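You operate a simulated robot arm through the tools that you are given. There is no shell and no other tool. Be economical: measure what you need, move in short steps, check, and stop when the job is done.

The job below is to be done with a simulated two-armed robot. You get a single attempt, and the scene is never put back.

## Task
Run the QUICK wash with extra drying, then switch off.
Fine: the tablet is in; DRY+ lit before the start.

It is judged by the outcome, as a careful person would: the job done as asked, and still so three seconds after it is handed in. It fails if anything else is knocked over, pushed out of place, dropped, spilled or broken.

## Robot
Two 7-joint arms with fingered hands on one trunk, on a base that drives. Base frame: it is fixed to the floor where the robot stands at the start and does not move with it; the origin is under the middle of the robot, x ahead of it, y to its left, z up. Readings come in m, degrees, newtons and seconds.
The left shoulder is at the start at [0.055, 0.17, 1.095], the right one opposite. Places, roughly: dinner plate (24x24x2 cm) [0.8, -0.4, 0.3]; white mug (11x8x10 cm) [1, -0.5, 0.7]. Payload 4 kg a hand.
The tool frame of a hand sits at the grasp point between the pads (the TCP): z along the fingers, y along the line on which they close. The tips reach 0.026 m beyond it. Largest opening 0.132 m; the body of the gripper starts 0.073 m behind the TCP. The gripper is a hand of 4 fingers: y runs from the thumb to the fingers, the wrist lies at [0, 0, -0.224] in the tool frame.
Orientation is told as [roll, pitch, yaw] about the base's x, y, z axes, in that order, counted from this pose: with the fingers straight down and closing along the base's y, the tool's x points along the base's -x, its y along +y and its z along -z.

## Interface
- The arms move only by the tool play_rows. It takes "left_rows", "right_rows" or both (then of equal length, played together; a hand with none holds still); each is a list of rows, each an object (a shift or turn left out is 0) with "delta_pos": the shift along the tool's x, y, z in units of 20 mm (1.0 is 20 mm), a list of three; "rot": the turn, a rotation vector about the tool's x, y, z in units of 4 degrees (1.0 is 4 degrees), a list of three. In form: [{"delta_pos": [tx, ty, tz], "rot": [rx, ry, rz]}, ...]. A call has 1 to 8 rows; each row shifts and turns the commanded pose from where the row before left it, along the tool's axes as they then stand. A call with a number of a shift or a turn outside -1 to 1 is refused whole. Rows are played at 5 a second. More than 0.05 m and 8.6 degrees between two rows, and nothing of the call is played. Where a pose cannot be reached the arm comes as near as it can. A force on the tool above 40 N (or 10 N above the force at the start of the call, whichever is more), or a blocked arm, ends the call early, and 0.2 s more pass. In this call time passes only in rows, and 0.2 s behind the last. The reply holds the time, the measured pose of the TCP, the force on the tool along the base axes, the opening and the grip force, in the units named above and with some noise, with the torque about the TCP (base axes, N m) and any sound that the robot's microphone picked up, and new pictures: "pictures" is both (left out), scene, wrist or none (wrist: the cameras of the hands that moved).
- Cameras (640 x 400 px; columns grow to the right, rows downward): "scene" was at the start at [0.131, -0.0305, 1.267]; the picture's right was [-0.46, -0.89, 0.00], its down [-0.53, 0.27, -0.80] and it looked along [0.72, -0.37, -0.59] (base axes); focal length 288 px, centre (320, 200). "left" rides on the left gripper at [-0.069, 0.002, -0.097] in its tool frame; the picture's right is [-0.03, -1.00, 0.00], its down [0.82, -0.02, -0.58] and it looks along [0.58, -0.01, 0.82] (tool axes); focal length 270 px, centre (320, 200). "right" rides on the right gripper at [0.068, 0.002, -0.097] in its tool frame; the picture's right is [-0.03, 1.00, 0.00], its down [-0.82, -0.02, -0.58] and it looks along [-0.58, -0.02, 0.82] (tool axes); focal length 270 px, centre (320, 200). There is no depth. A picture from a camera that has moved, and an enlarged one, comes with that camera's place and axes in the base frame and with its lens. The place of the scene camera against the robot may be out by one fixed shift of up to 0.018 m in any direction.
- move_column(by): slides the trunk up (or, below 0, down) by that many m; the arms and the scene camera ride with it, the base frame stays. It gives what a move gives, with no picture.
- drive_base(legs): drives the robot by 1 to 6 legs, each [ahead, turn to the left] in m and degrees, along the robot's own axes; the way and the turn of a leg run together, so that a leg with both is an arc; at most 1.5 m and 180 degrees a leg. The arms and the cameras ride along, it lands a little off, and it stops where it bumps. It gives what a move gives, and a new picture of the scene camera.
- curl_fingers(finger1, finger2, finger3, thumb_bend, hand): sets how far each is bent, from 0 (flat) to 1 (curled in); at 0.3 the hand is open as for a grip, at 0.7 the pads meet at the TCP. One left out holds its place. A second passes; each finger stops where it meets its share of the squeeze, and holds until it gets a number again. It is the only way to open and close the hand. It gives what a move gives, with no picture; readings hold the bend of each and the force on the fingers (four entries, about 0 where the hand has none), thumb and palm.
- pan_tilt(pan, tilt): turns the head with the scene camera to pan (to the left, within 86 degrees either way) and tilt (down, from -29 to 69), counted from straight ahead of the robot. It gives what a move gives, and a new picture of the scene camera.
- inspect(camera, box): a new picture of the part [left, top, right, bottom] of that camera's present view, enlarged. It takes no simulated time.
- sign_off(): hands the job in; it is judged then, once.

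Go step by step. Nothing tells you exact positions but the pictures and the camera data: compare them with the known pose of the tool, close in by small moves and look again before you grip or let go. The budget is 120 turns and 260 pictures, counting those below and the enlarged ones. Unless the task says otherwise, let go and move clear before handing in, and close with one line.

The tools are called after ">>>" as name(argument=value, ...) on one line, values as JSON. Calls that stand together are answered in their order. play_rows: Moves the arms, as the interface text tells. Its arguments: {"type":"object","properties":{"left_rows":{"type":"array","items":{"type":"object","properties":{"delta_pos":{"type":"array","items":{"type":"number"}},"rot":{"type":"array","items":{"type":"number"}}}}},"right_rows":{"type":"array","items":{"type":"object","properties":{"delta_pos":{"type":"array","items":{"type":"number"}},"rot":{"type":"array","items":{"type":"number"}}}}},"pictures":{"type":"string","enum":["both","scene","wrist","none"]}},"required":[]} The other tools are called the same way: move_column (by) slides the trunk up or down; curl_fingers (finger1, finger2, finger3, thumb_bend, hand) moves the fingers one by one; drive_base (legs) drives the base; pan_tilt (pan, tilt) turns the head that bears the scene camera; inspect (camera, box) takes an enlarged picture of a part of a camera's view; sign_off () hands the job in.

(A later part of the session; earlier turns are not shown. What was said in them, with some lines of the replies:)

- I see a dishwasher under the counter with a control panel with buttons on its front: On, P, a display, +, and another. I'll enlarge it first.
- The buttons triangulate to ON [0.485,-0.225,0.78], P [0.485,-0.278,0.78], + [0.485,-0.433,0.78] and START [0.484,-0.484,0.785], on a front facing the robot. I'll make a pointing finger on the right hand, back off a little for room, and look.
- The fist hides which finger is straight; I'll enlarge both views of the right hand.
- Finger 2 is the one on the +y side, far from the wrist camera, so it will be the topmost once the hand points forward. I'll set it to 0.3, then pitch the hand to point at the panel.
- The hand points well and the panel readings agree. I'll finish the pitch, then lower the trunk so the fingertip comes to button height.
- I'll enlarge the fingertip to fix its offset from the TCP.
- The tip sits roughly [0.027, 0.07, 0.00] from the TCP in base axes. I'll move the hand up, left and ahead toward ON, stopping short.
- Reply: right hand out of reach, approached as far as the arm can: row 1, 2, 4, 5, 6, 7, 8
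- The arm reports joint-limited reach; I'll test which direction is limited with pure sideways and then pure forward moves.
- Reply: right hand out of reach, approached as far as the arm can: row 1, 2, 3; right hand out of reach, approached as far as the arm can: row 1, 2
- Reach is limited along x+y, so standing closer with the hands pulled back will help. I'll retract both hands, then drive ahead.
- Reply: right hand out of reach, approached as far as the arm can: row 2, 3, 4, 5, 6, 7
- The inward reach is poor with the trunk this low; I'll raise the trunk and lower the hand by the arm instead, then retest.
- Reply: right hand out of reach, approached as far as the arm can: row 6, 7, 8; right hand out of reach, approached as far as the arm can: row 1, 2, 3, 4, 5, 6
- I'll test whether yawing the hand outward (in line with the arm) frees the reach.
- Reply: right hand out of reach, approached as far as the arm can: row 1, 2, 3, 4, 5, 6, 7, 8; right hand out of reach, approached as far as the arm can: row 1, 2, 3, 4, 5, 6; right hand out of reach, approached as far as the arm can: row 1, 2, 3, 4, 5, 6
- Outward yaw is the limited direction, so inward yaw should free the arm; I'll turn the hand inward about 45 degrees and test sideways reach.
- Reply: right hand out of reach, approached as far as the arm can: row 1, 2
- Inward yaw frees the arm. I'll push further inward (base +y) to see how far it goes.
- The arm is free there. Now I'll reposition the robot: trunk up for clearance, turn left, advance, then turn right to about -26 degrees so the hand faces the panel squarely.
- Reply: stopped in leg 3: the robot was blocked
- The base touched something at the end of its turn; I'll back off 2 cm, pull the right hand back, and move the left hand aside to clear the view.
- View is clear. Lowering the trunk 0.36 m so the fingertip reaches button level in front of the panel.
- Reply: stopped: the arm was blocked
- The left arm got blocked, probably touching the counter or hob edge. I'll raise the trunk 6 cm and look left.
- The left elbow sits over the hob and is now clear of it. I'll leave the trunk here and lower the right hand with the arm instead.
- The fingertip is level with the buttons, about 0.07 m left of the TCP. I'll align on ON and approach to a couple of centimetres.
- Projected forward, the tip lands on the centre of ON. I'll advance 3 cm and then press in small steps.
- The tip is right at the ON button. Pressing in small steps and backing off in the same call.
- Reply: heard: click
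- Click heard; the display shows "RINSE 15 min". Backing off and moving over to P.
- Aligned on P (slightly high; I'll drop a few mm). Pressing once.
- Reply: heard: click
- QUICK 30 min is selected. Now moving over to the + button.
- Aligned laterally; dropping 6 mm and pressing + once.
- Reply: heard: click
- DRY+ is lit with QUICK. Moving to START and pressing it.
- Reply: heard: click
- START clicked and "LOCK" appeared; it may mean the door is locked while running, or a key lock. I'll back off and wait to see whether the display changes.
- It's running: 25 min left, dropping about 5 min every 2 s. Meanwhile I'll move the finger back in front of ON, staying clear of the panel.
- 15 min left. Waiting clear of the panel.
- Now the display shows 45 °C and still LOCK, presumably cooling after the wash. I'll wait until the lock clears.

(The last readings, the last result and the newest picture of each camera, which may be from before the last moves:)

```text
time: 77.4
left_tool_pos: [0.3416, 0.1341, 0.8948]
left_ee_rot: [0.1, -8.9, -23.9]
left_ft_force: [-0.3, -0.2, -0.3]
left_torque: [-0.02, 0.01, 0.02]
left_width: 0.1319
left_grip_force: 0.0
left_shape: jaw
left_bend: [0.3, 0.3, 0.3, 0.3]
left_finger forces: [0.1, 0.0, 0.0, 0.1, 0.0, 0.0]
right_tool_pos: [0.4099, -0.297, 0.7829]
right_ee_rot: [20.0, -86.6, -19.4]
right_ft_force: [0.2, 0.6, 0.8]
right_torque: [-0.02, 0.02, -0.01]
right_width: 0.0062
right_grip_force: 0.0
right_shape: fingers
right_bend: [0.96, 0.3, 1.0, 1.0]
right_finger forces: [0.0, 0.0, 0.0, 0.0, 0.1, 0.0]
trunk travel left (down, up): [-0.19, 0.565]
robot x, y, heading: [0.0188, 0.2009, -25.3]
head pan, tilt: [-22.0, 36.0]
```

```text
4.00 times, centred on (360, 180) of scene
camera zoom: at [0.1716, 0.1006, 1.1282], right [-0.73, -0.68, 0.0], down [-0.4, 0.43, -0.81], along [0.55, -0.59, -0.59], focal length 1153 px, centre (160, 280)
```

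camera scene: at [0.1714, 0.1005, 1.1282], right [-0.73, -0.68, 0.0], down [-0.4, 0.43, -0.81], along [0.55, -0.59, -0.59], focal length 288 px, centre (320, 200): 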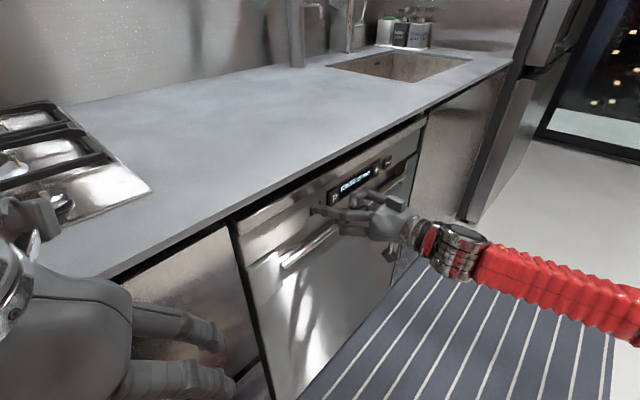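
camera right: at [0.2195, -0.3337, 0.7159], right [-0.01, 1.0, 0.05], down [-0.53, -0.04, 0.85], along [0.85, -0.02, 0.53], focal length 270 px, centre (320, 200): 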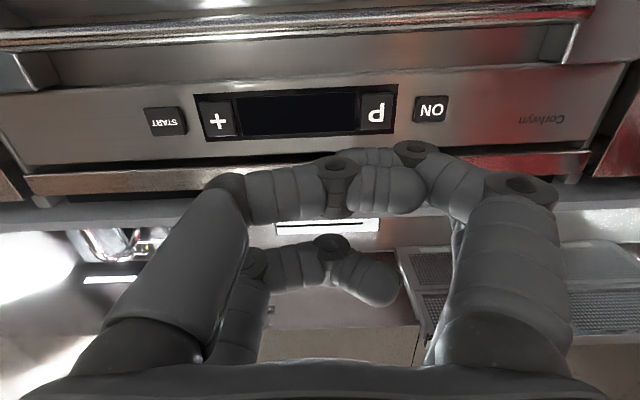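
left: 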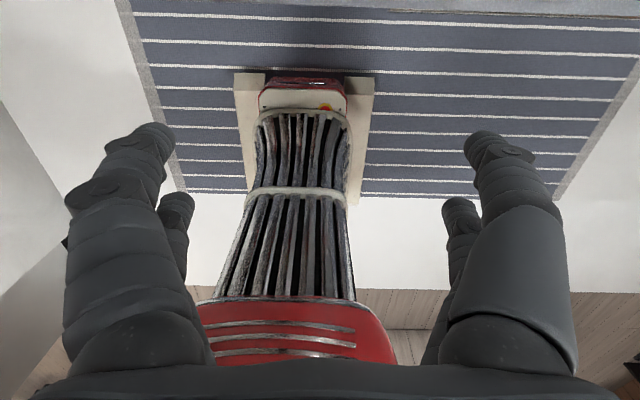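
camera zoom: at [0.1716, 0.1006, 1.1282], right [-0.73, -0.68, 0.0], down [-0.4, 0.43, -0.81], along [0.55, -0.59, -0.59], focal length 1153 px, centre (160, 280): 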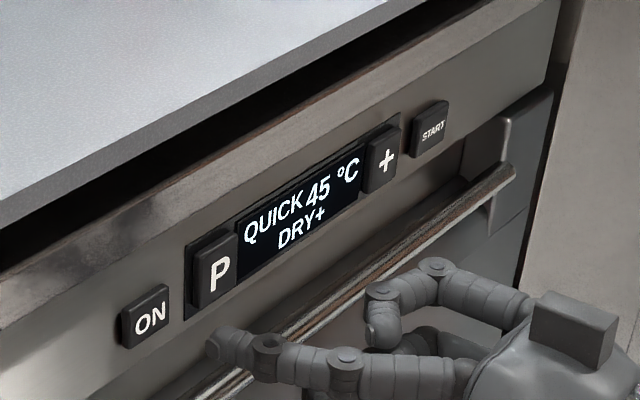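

The lock has cleared but it still shows 45 °C; I'll wait a bit more to see whether an end indication comes.

>>> play_rows(right_rows=[{}, {}, {}, {}, {}, {}, {}, {}], pictures="none")

>>> play_rows(right_rows=[{}, {}, {}, {}, {}, {}, {}, {}], pictures="none")

>>> inspect(camera="scene", box=[300, 130, 420, 230])

>>> play_rows(right_rows=[{}, {}, {}, {}, {}, {}, {}, {}], pictures="none")

>>> play_rows(right_rows=[{}, {}, {}, {}, {}, {}, {}, {}], pictures="none")

>>> inspect(camera="scene", box=[300, 130, 420, 230])

```text
time: 79.2
left_tool_pos: [0.342, 0.1336, 0.8947]
left_ee_rot: [0.0, -8.9, -23.9]
left_ft_force: [1.1, 0.4, 0.2]
left_torque: [-0.03, 0.05, -0.03]
left_width: 0.1321
left_grip_force: 0.1
left_shape: jaw
left_bend: [0.3, 0.3, 0.3, 0.3]
left_finger forces: [0.0, 0.0, 0.0, 0.0, 0.1, 0.0]
right_tool_pos: [0.4094, -0.2957, 0.7829]
right_ee_rot: [20.0, -86.4, -19.4]
right_ft_force: [-0.7, -0.1, 1.1]
right_torque: [-0.01, -0.01, 0.02]
right_width: 0.0062
right_grip_force: 0.1
right_shape: fingers
right_bend: [0.96, 0.3, 1.0, 1.0]
right_finger forces: [0.0, 0.1, 0.1, 0.0, 0.0, 0.0]
trunk travel left (down, up): [-0.19, 0.565]
robot x, y, heading: [0.0162, 0.2016, -25.2]
head pan, tilt: [-22.0, 36.0]
```

```text
time: 81.0
left_tool_pos: [0.3427, 0.134, 0.8959]
left_ee_rot: [0.0, -8.8, -24.0]
left_ft_force: [0.1, -0.5, 0.4]
left_torque: [0.0, 0.01, 0.01]
left_width: 0.1321
left_grip_force: 0.0
left_shape: jaw
left_bend: [0.3, 0.3, 0.3, 0.3]
left_finger forces: [0.1, 0.0, 0.1, 0.0, 0.0, 0.0]
right_tool_pos: [0.4091, -0.2969, 0.7816]
right_ee_rot: [19.9, -86.5, -19.3]
right_ft_force: [0.0, -1.3, -0.2]
right_torque: [-0.03, 0.02, 0.05]
right_width: 0.0061
right_grip_force: 0.1
right_shape: fingers
right_bend: [0.96, 0.3, 1.0, 1.0]
right_finger forces: [0.0, 0.1, 0.0, 0.1, 0.1, 0.0]
trunk travel left (down, up): [-0.19, 0.565]
robot x, y, heading: [0.0139, 0.2026, -25.2]
head pan, tilt: [-22.0, 36.0]
```

```text
4.00 times, centred on (360, 180) of scene
camera zoom: at [0.1716, 0.1006, 1.1282], right [-0.73, -0.68, 0.0], down [-0.4, 0.43, -0.81], along [0.55, -0.59, -0.59], focal length 1153 px, centre (160, 280)
```

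zoom: 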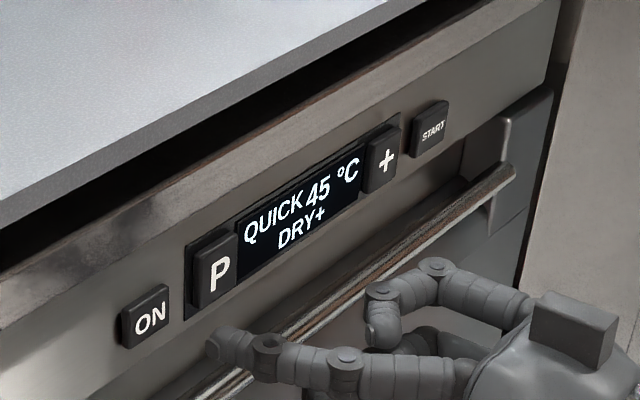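

```text
time: 82.8
left_tool_pos: [0.3412, 0.1348, 0.8957]
left_ee_rot: [0.0, -9.0, -23.9]
left_ft_force: [-0.2, 0.4, 0.1]
left_torque: [-0.03, 0.0, 0.02]
left_width: 0.1321
left_grip_force: 0.1
left_shape: jaw
left_bend: [0.3, 0.3, 0.3, 0.3]
left_finger forces: [0.1, 0.1, 0.1, 0.0, 0.0, 0.1]
right_tool_pos: [0.4095, -0.298, 0.7827]
right_ee_rot: [19.9, -86.5, -19.4]
right_ft_force: [-0.1, 0.1, -0.8]
right_torque: [0.02, 0.02, 0.01]
right_width: 0.0062
right_grip_force: 0.1
right_shape: fingers
right_bend: [0.96, 0.3, 1.0, 1.0]
right_finger forces: [0.0, 0.0, 0.0, 0.1, 0.0, 0.0]
trunk travel left (down, up): [-0.19, 0.565]
robot x, y, heading: [0.019, 0.2041, -25.1]
head pan, tilt: [-22.0, 36.0]
```

```text
time: 84.6
left_tool_pos: [0.3425, 0.1341, 0.8945]
left_ee_rot: [0.1, -9.0, -23.9]
left_ft_force: [-0.6, -0.7, -0.2]
left_torque: [-0.02, 0.01, 0.03]
left_width: 0.1322
left_grip_force: 0.1
left_shape: jaw
left_bend: [0.3, 0.3, 0.3, 0.3]
left_finger forces: [0.0, 0.0, 0.0, 0.0, 0.1, 0.1]
right_tool_pos: [0.4093, -0.298, 0.7826]
right_ee_rot: [20.0, -86.4, -19.3]
right_ft_force: [-0.5, -0.4, 0.4]
right_torque: [0.01, 0.01, 0.04]
right_width: 0.006
right_grip_force: 0.1
right_shape: fingers
right_bend: [0.96, 0.3, 1.0, 1.0]
right_finger forces: [0.1, 0.1, 0.0, 0.0, 0.0, 0.1]
trunk travel left (down, up): [-0.19, 0.565]
robot x, y, heading: [0.0145, 0.2031, -25.0]
head pan, tilt: [-22.0, 36.0]
```

```text
4.00 times, centred on (360, 180) of scene
camera zoom: at [0.1716, 0.1006, 1.1282], right [-0.73, -0.68, 0.0], down [-0.4, 0.43, -0.81], along [0.55, -0.59, -0.59], focal length 1153 px, centre (160, 280)
```

zoom: 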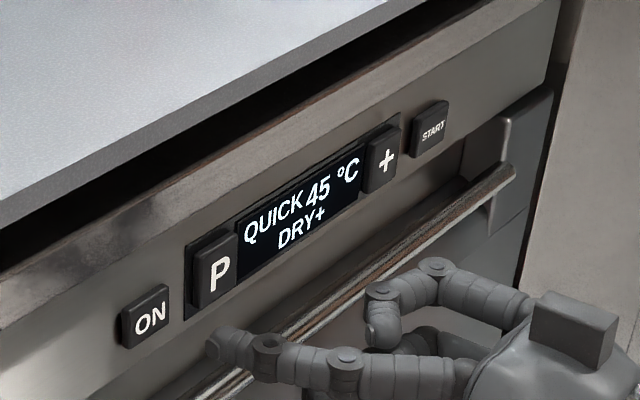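

Unchanged so far. Waiting is harmless, so I'll wait a further stretch before switching off.

>>> play_rows(right_rows=[{}, {}, {}, {}, {}, {}, {}, {}], pictures="none")

>>> play_rows(right_rows=[{}, {}, {}, {}, {}, {}, {}, {}], pictures="none")

>>> play_rows(right_rows=[{}, {}, {}, {}, {}, {}, {}, {}], pictures="none")

>>> play_rows(right_rows=[{}, {}, {}, {}, {}, {}, {}, {}], pictures="none")

>>> play_rows(right_rows=[{}, {}, {}, {}, {}, {}, {}, {}], pictures="scene")

>>> inspect(camera="scene", box=[300, 130, 420, 230])

```text
time: 86.4
left_tool_pos: [0.3424, 0.1342, 0.8948]
left_ee_rot: [0.0, -8.8, -23.9]
left_ft_force: [-0.2, 0.2, -0.3]
left_torque: [-0.06, -0.02, 0.03]
left_width: 0.132
left_grip_force: 0.0
left_shape: jaw
left_bend: [0.3, 0.3, 0.3, 0.3]
left_finger forces: [0.1, 0.0, 0.1, 0.0, 0.0, 0.0]
right_tool_pos: [0.4098, -0.2977, 0.7834]
right_ee_rot: [19.9, -86.5, -19.4]
right_ft_force: [-0.7, 0.1, -0.5]
right_torque: [0.0, -0.03, 0.01]
right_width: 0.0064
right_grip_force: 0.0
right_shape: fingers
right_bend: [0.96, 0.3, 1.0, 1.0]
right_finger forces: [0.1, 0.2, 0.0, 0.0, 0.0, 0.1]
trunk travel left (down, up): [-0.19, 0.565]
robot x, y, heading: [0.0161, 0.2052, -25.1]
head pan, tilt: [-22.0, 36.0]
```

```text
time: 88.2
left_tool_pos: [0.3415, 0.1337, 0.8943]
left_ee_rot: [0.0, -9.0, -23.9]
left_ft_force: [-0.8, 0.0, -0.9]
left_torque: [0.01, 0.02, -0.01]
left_width: 0.132
left_grip_force: 0.1
left_shape: jaw
left_bend: [0.3, 0.3, 0.3, 0.3]
left_finger forces: [0.0, 0.1, 0.0, 0.0, 0.1, 0.0]
right_tool_pos: [0.4098, -0.2974, 0.7821]
right_ee_rot: [19.9, -86.5, -19.5]
right_ft_force: [-0.4, -0.3, -0.8]
right_torque: [0.02, 0.01, -0.01]
right_width: 0.0063
right_grip_force: 0.0
right_shape: fingers
right_bend: [0.96, 0.3, 1.0, 1.0]
right_finger forces: [0.2, 0.0, 0.1, 0.0, 0.1, 0.0]
trunk travel left (down, up): [-0.19, 0.565]
robot x, y, heading: [0.0188, 0.2007, -25.3]
head pan, tilt: [-22.0, 36.0]
```

```text
time: 90.0
left_tool_pos: [0.3416, 0.1345, 0.8949]
left_ee_rot: [0.1, -9.0, -23.9]
left_ft_force: [-0.9, -0.8, -0.1]
left_torque: [-0.03, -0.02, -0.01]
left_width: 0.1322
left_grip_force: 0.1
left_shape: jaw
left_bend: [0.3, 0.3, 0.3, 0.3]
left_finger forces: [0.0, 0.0, 0.0, 0.0, 0.0, 0.1]
right_tool_pos: [0.4091, -0.2973, 0.7837]
right_ee_rot: [19.8, -86.4, -19.4]
right_ft_force: [0.0, 0.0, 0.0]
right_torque: [0.01, 0.0, -0.03]
right_width: 0.0063
right_grip_force: 0.0
right_shape: fingers
right_bend: [0.96, 0.3, 1.0, 1.0]
right_finger forces: [0.0, 0.0, 0.0, 0.0, 0.0, 0.0]
trunk travel left (down, up): [-0.19, 0.565]
robot x, y, heading: [0.0174, 0.1996, -25.4]
head pan, tilt: [-22.0, 36.0]
```

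```text
time: 91.8
left_tool_pos: [0.3414, 0.1338, 0.8941]
left_ee_rot: [0.1, -8.9, -23.9]
left_ft_force: [0.2, 0.3, -0.2]
left_torque: [-0.01, -0.01, -0.01]
left_width: 0.132
left_grip_force: 0.1
left_shape: jaw
left_bend: [0.3, 0.3, 0.3, 0.3]
left_finger forces: [0.1, 0.0, 0.0, 0.1, 0.1, 0.0]
right_tool_pos: [0.4107, -0.2969, 0.7829]
right_ee_rot: [19.8, -86.5, -19.3]
right_ft_force: [0.5, -0.2, 0.5]
right_torque: [0.01, 0.02, 0.03]
right_width: 0.0062
right_grip_force: 0.1
right_shape: fingers
right_bend: [0.96, 0.3, 1.0, 1.0]
right_finger forces: [0.1, 0.0, 0.0, 0.0, 0.0, 0.0]
trunk travel left (down, up): [-0.19, 0.565]
robot x, y, heading: [0.0134, 0.2042, -25.2]
head pan, tilt: [-22.0, 36.0]
```

```text
time: 93.6
left_tool_pos: [0.341, 0.1347, 0.8936]
left_ee_rot: [-0.1, -8.8, -23.8]
left_ft_force: [0.4, 0.1, 1.0]
left_torque: [0.04, -0.03, -0.02]
left_width: 0.1322
left_grip_force: 0.1
left_shape: jaw
left_bend: [0.3, 0.3, 0.3, 0.3]
left_finger forces: [0.0, 0.0, 0.1, 0.0, 0.0, 0.0]
right_tool_pos: [0.4095, -0.2967, 0.783]
right_ee_rot: [19.9, -86.5, -19.4]
right_ft_force: [-0.6, 0.5, -0.2]
right_torque: [-0.01, -0.01, 0.0]
right_width: 0.0065
right_grip_force: 0.1
right_shape: fingers
right_bend: [0.96, 0.3, 1.0, 1.0]
right_finger forces: [0.1, 0.0, 0.0, 0.1, 0.0, 0.1]
trunk travel left (down, up): [-0.19, 0.565]
robot x, y, heading: [0.0178, 0.206, -25.2]
head pan, tilt: [-22.0, 36.0]
camera scene: at [0.1716, 0.1006, 1.1282], right [-0.73, -0.68, 0.0], down [-0.4, 0.43, -0.81], along [0.55, -0.59, -0.59], focal length 288 px, centre (320, 200)
```

scene: 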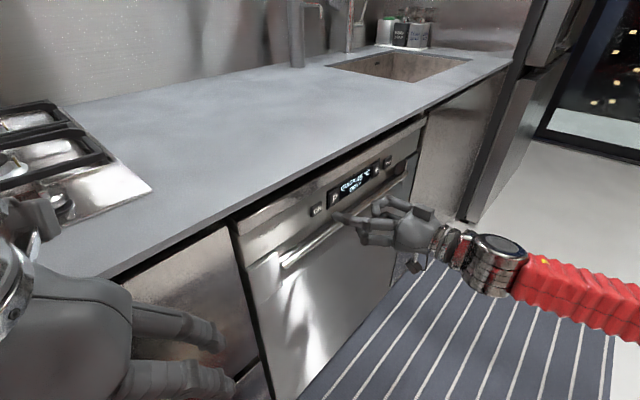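

```text
4.00 times, centred on (360, 180) of scene
camera zoom: at [0.1716, 0.1006, 1.1282], right [-0.73, -0.68, 0.0], down [-0.4, 0.43, -0.81], along [0.55, -0.59, -0.59], focal length 1153 px, centre (160, 280)
```

zoom: 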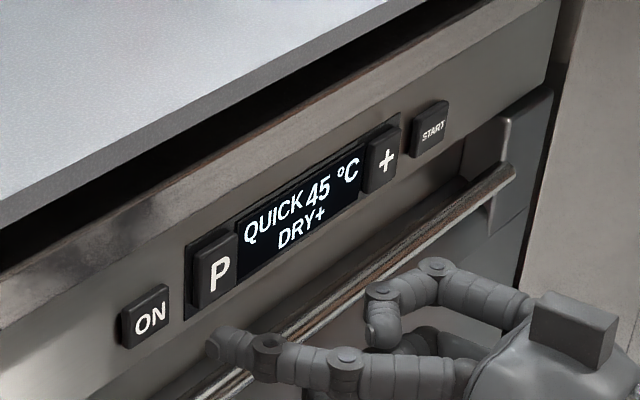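

It is stable, unlocked and finished. Now pressing ON to switch off.

>>> play_rows(right_rows=[{"delta_pos": [0.2, 0, 1]}, {"delta_pos": [0, 0, 0.8]}, {"delta_pos": [0, 0, 0.3]}, {"delta_pos": [0, 0, 0.3]}, {"delta_pos": [0, 0, -1]}, {"delta_pos": [0, 0, -1]}], pictures="none")

>>> inspect(camera="scene", box=[300, 130, 420, 230])

```text
time: 95.0
left_tool_pos: [0.3403, 0.1341, 0.8962]
left_ee_rot: [0.0, -8.9, -23.9]
left_ft_force: [-1.0, 0.1, -0.2]
left_torque: [0.04, 0.02, -0.01]
left_width: 0.1319
left_grip_force: 0.0
left_shape: jaw
left_bend: [0.3, 0.3, 0.3, 0.3]
left_finger forces: [0.0, 0.1, 0.0, 0.0, 0.0, 0.0]
right_tool_pos: [0.4191, -0.297, 0.7786]
right_ee_rot: [20.8, -86.4, -20.2]
right_ft_force: [0.2, -0.2, -0.2]
right_torque: [0.0, 0.0, 0.01]
right_width: 0.0061
right_grip_force: 0.1
right_shape: fingers
right_bend: [0.96, 0.3, 1.0, 1.0]
right_finger forces: [0.0, 0.0, 0.0, 0.0, 0.0, 0.0]
trunk travel left (down, up): [-0.19, 0.565]
robot x, y, heading: [0.0162, 0.2043, -25.3]
head pan, tilt: [-22.0, 36.0]
```

```text
4.00 times, centred on (360, 180) of scene
camera zoom: at [0.1715, 0.1006, 1.1282], right [-0.73, -0.68, 0.0], down [-0.4, 0.43, -0.81], along [0.55, -0.59, -0.59], focal length 1153 px, centre (160, 280)
```

zoom: 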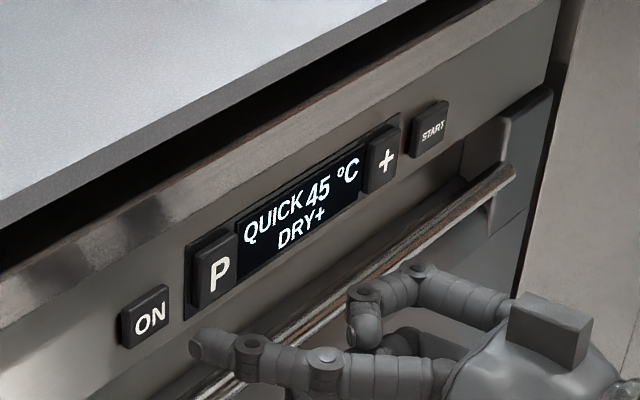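

No click: not quite deep enough. Pressing again slightly deeper with a short dwell.

>>> play_rows(right_rows=[{"delta_pos": [0, 0, 1]}, {"delta_pos": [0, 0, 0.6]}, {"delta_pos": [0, 0, 0.25]}, {"delta_pos": [0, 0, 0.25]}], pictures="none")

>>> inspect(camera="scene", box=[300, 130, 420, 230])

```text
time: 96.0
left_tool_pos: [0.3416, 0.1332, 0.8958]
left_ee_rot: [0.1, -9.1, -23.9]
left_ft_force: [0.2, -0.1, 0.1]
left_torque: [0.02, -0.03, -0.02]
left_width: 0.1322
left_grip_force: 0.1
left_shape: jaw
left_bend: [0.3, 0.3, 0.3, 0.3]
left_finger forces: [0.0, 0.0, 0.0, 0.0, 0.1, 0.0]
right_tool_pos: [0.4591, -0.2961, 0.7756]
right_ee_rot: [19.6, -86.5, -19.2]
right_ft_force: [-2.1, 0.6, 0.5]
right_torque: [0.03, -0.06, 0.22]
right_width: 0.0063
right_grip_force: 0.7
right_shape: fingers
right_bend: [0.96, 0.29, 1.0, 1.0]
right_finger forces: [0.0, 2.1, 0.0, 0.1, 0.0, 0.1]
trunk travel left (down, up): [-0.19, 0.565]
robot x, y, heading: [0.0142, 0.2033, -25.3]
head pan, tilt: [-22.0, 36.0]
heard: click
```

```text
4.00 times, centred on (360, 180) of scene
camera zoom: at [0.1715, 0.1005, 1.1282], right [-0.73, -0.68, 0.0], down [-0.4, 0.43, -0.81], along [0.55, -0.59, -0.59], focal length 1153 px, centre (160, 280)
```

zoom: 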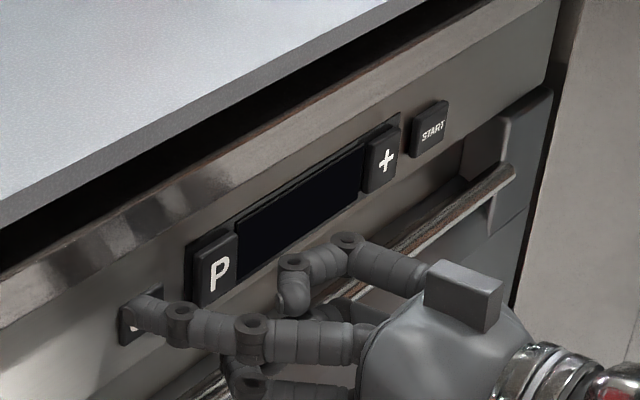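

The click was heard and the display is dark. Retracting clear and checking that it stays off.

>>> play_rows(right_rows=[{"delta_pos": [0, 0, -1]}, {"delta_pos": [0, 0, -1]}, {"delta_pos": [0, 0, -1]}, {"delta_pos": [0, 0, -1]}, {"delta_pos": [0, 0, -1]}, {"delta_pos": [0, 0, -1]}, {}, {}], pictures="scene")

>>> inspect(camera="scene", box=[300, 130, 420, 230])

>>> pan_tilt(pan=45, tilt=30)

```text
time: 97.8
left_tool_pos: [0.3428, 0.1344, 0.8945]
left_ee_rot: [0.0, -8.9, -23.9]
left_ft_force: [0.4, 0.2, -0.2]
left_torque: [-0.01, -0.03, -0.02]
left_width: 0.132
left_grip_force: 0.1
left_shape: jaw
left_bend: [0.3, 0.3, 0.3, 0.3]
left_finger forces: [0.0, 0.1, 0.1, 0.1, 0.0, 0.0]
right_tool_pos: [0.3403, -0.2974, 0.7829]
right_ee_rot: [20.0, -86.5, -19.5]
right_ft_force: [-0.6, 0.5, -1.0]
right_torque: [0.03, 0.02, -0.01]
right_width: 0.0062
right_grip_force: 0.0
right_shape: fingers
right_bend: [0.96, 0.3, 1.0, 1.0]
right_finger forces: [0.0, 0.1, 0.0, 0.0, 0.0, 0.1]
trunk travel left (down, up): [-0.19, 0.565]
robot x, y, heading: [0.0168, 0.2037, -25.3]
head pan, tilt: [-22.0, 36.0]
camera scene: at [0.1716, 0.1006, 1.1282], right [-0.73, -0.68, 0.0], down [-0.4, 0.43, -0.81], along [0.55, -0.59, -0.59], focal length 288 px, centre (320, 200)
```

scene: 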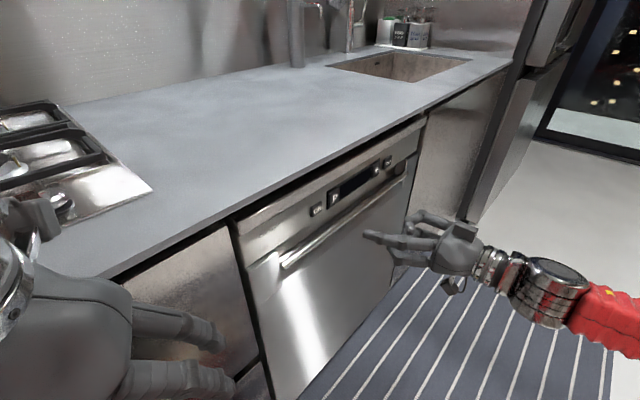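

```text
4.00 times, centred on (360, 180) of scene
camera zoom: at [0.1716, 0.1006, 1.1282], right [-0.73, -0.68, 0.0], down [-0.4, 0.43, -0.81], along [0.55, -0.59, -0.59], focal length 1153 px, centre (160, 280)
```

zoom: 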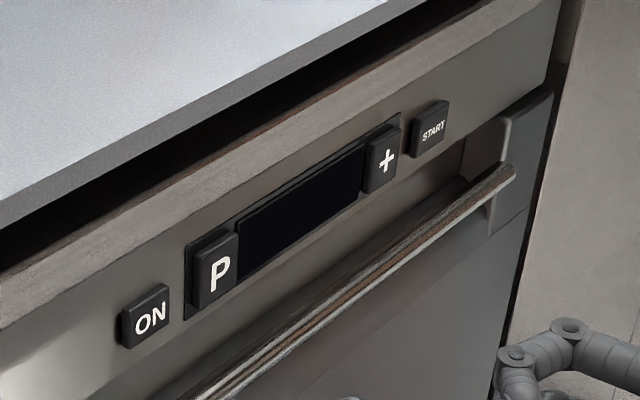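

```text
time: 99.2
left_tool_pos: [0.3422, 0.1339, 0.8943]
left_ee_rot: [0.0, -9.0, -23.9]
left_ft_force: [0.3, 0.8, 0.2]
left_torque: [-0.01, 0.01, 0.03]
left_width: 0.1322
left_grip_force: 0.0
left_shape: jaw
left_bend: [0.3, 0.3, 0.3, 0.3]
left_finger forces: [0.0, 0.0, 0.0, 0.0, 0.1, 0.0]
right_tool_pos: [0.341, -0.2957, 0.7837]
right_ee_rot: [20.0, -86.5, -19.4]
right_ft_force: [0.0, -0.2, -0.1]
right_torque: [0.01, 0.02, -0.01]
right_width: 0.0064
right_grip_force: 0.1
right_shape: fingers
right_bend: [0.96, 0.3, 1.0, 1.0]
right_finger forces: [0.1, 0.1, 0.0, 0.0, 0.1, 0.0]
trunk travel left (down, up): [-0.19, 0.565]
robot x, y, heading: [0.0133, 0.2065, -25.1]
head pan, tilt: [45.0, 30.0]
camera scene: at [0.1972, 0.1954, 1.1375], right [0.34, -0.94, 0.0], down [-0.47, -0.17, -0.87], along [0.81, 0.29, -0.5], focal length 288 px, centre (320, 200)
```

scene: 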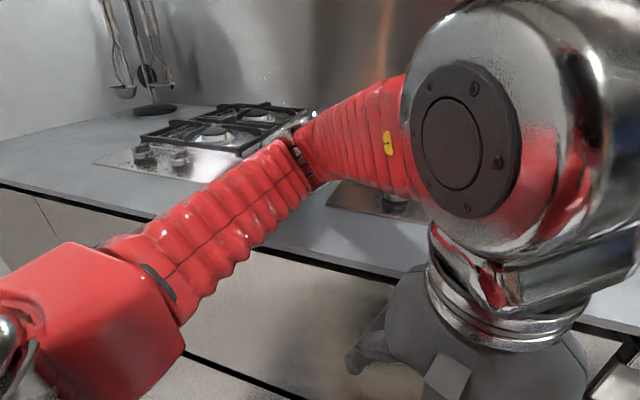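

The dishwasher is off, the hob and counter look undisturbed, and the hand is clear, so I'm handing in.

>>> sign_off()

```text
The job is handed in.
```

The QUICK wash ran to its end with DRY+ lit before the start, and the dishwasher is now switched off. No "finished" message ever appeared: I took the door lock clearing and an unchanged display for about 16 seconds as the end. While I was getting into position, the left arm lightly touched something, most likely the hob edge. The base also bumped once. Nothing looks moved or damaged in the pictures.
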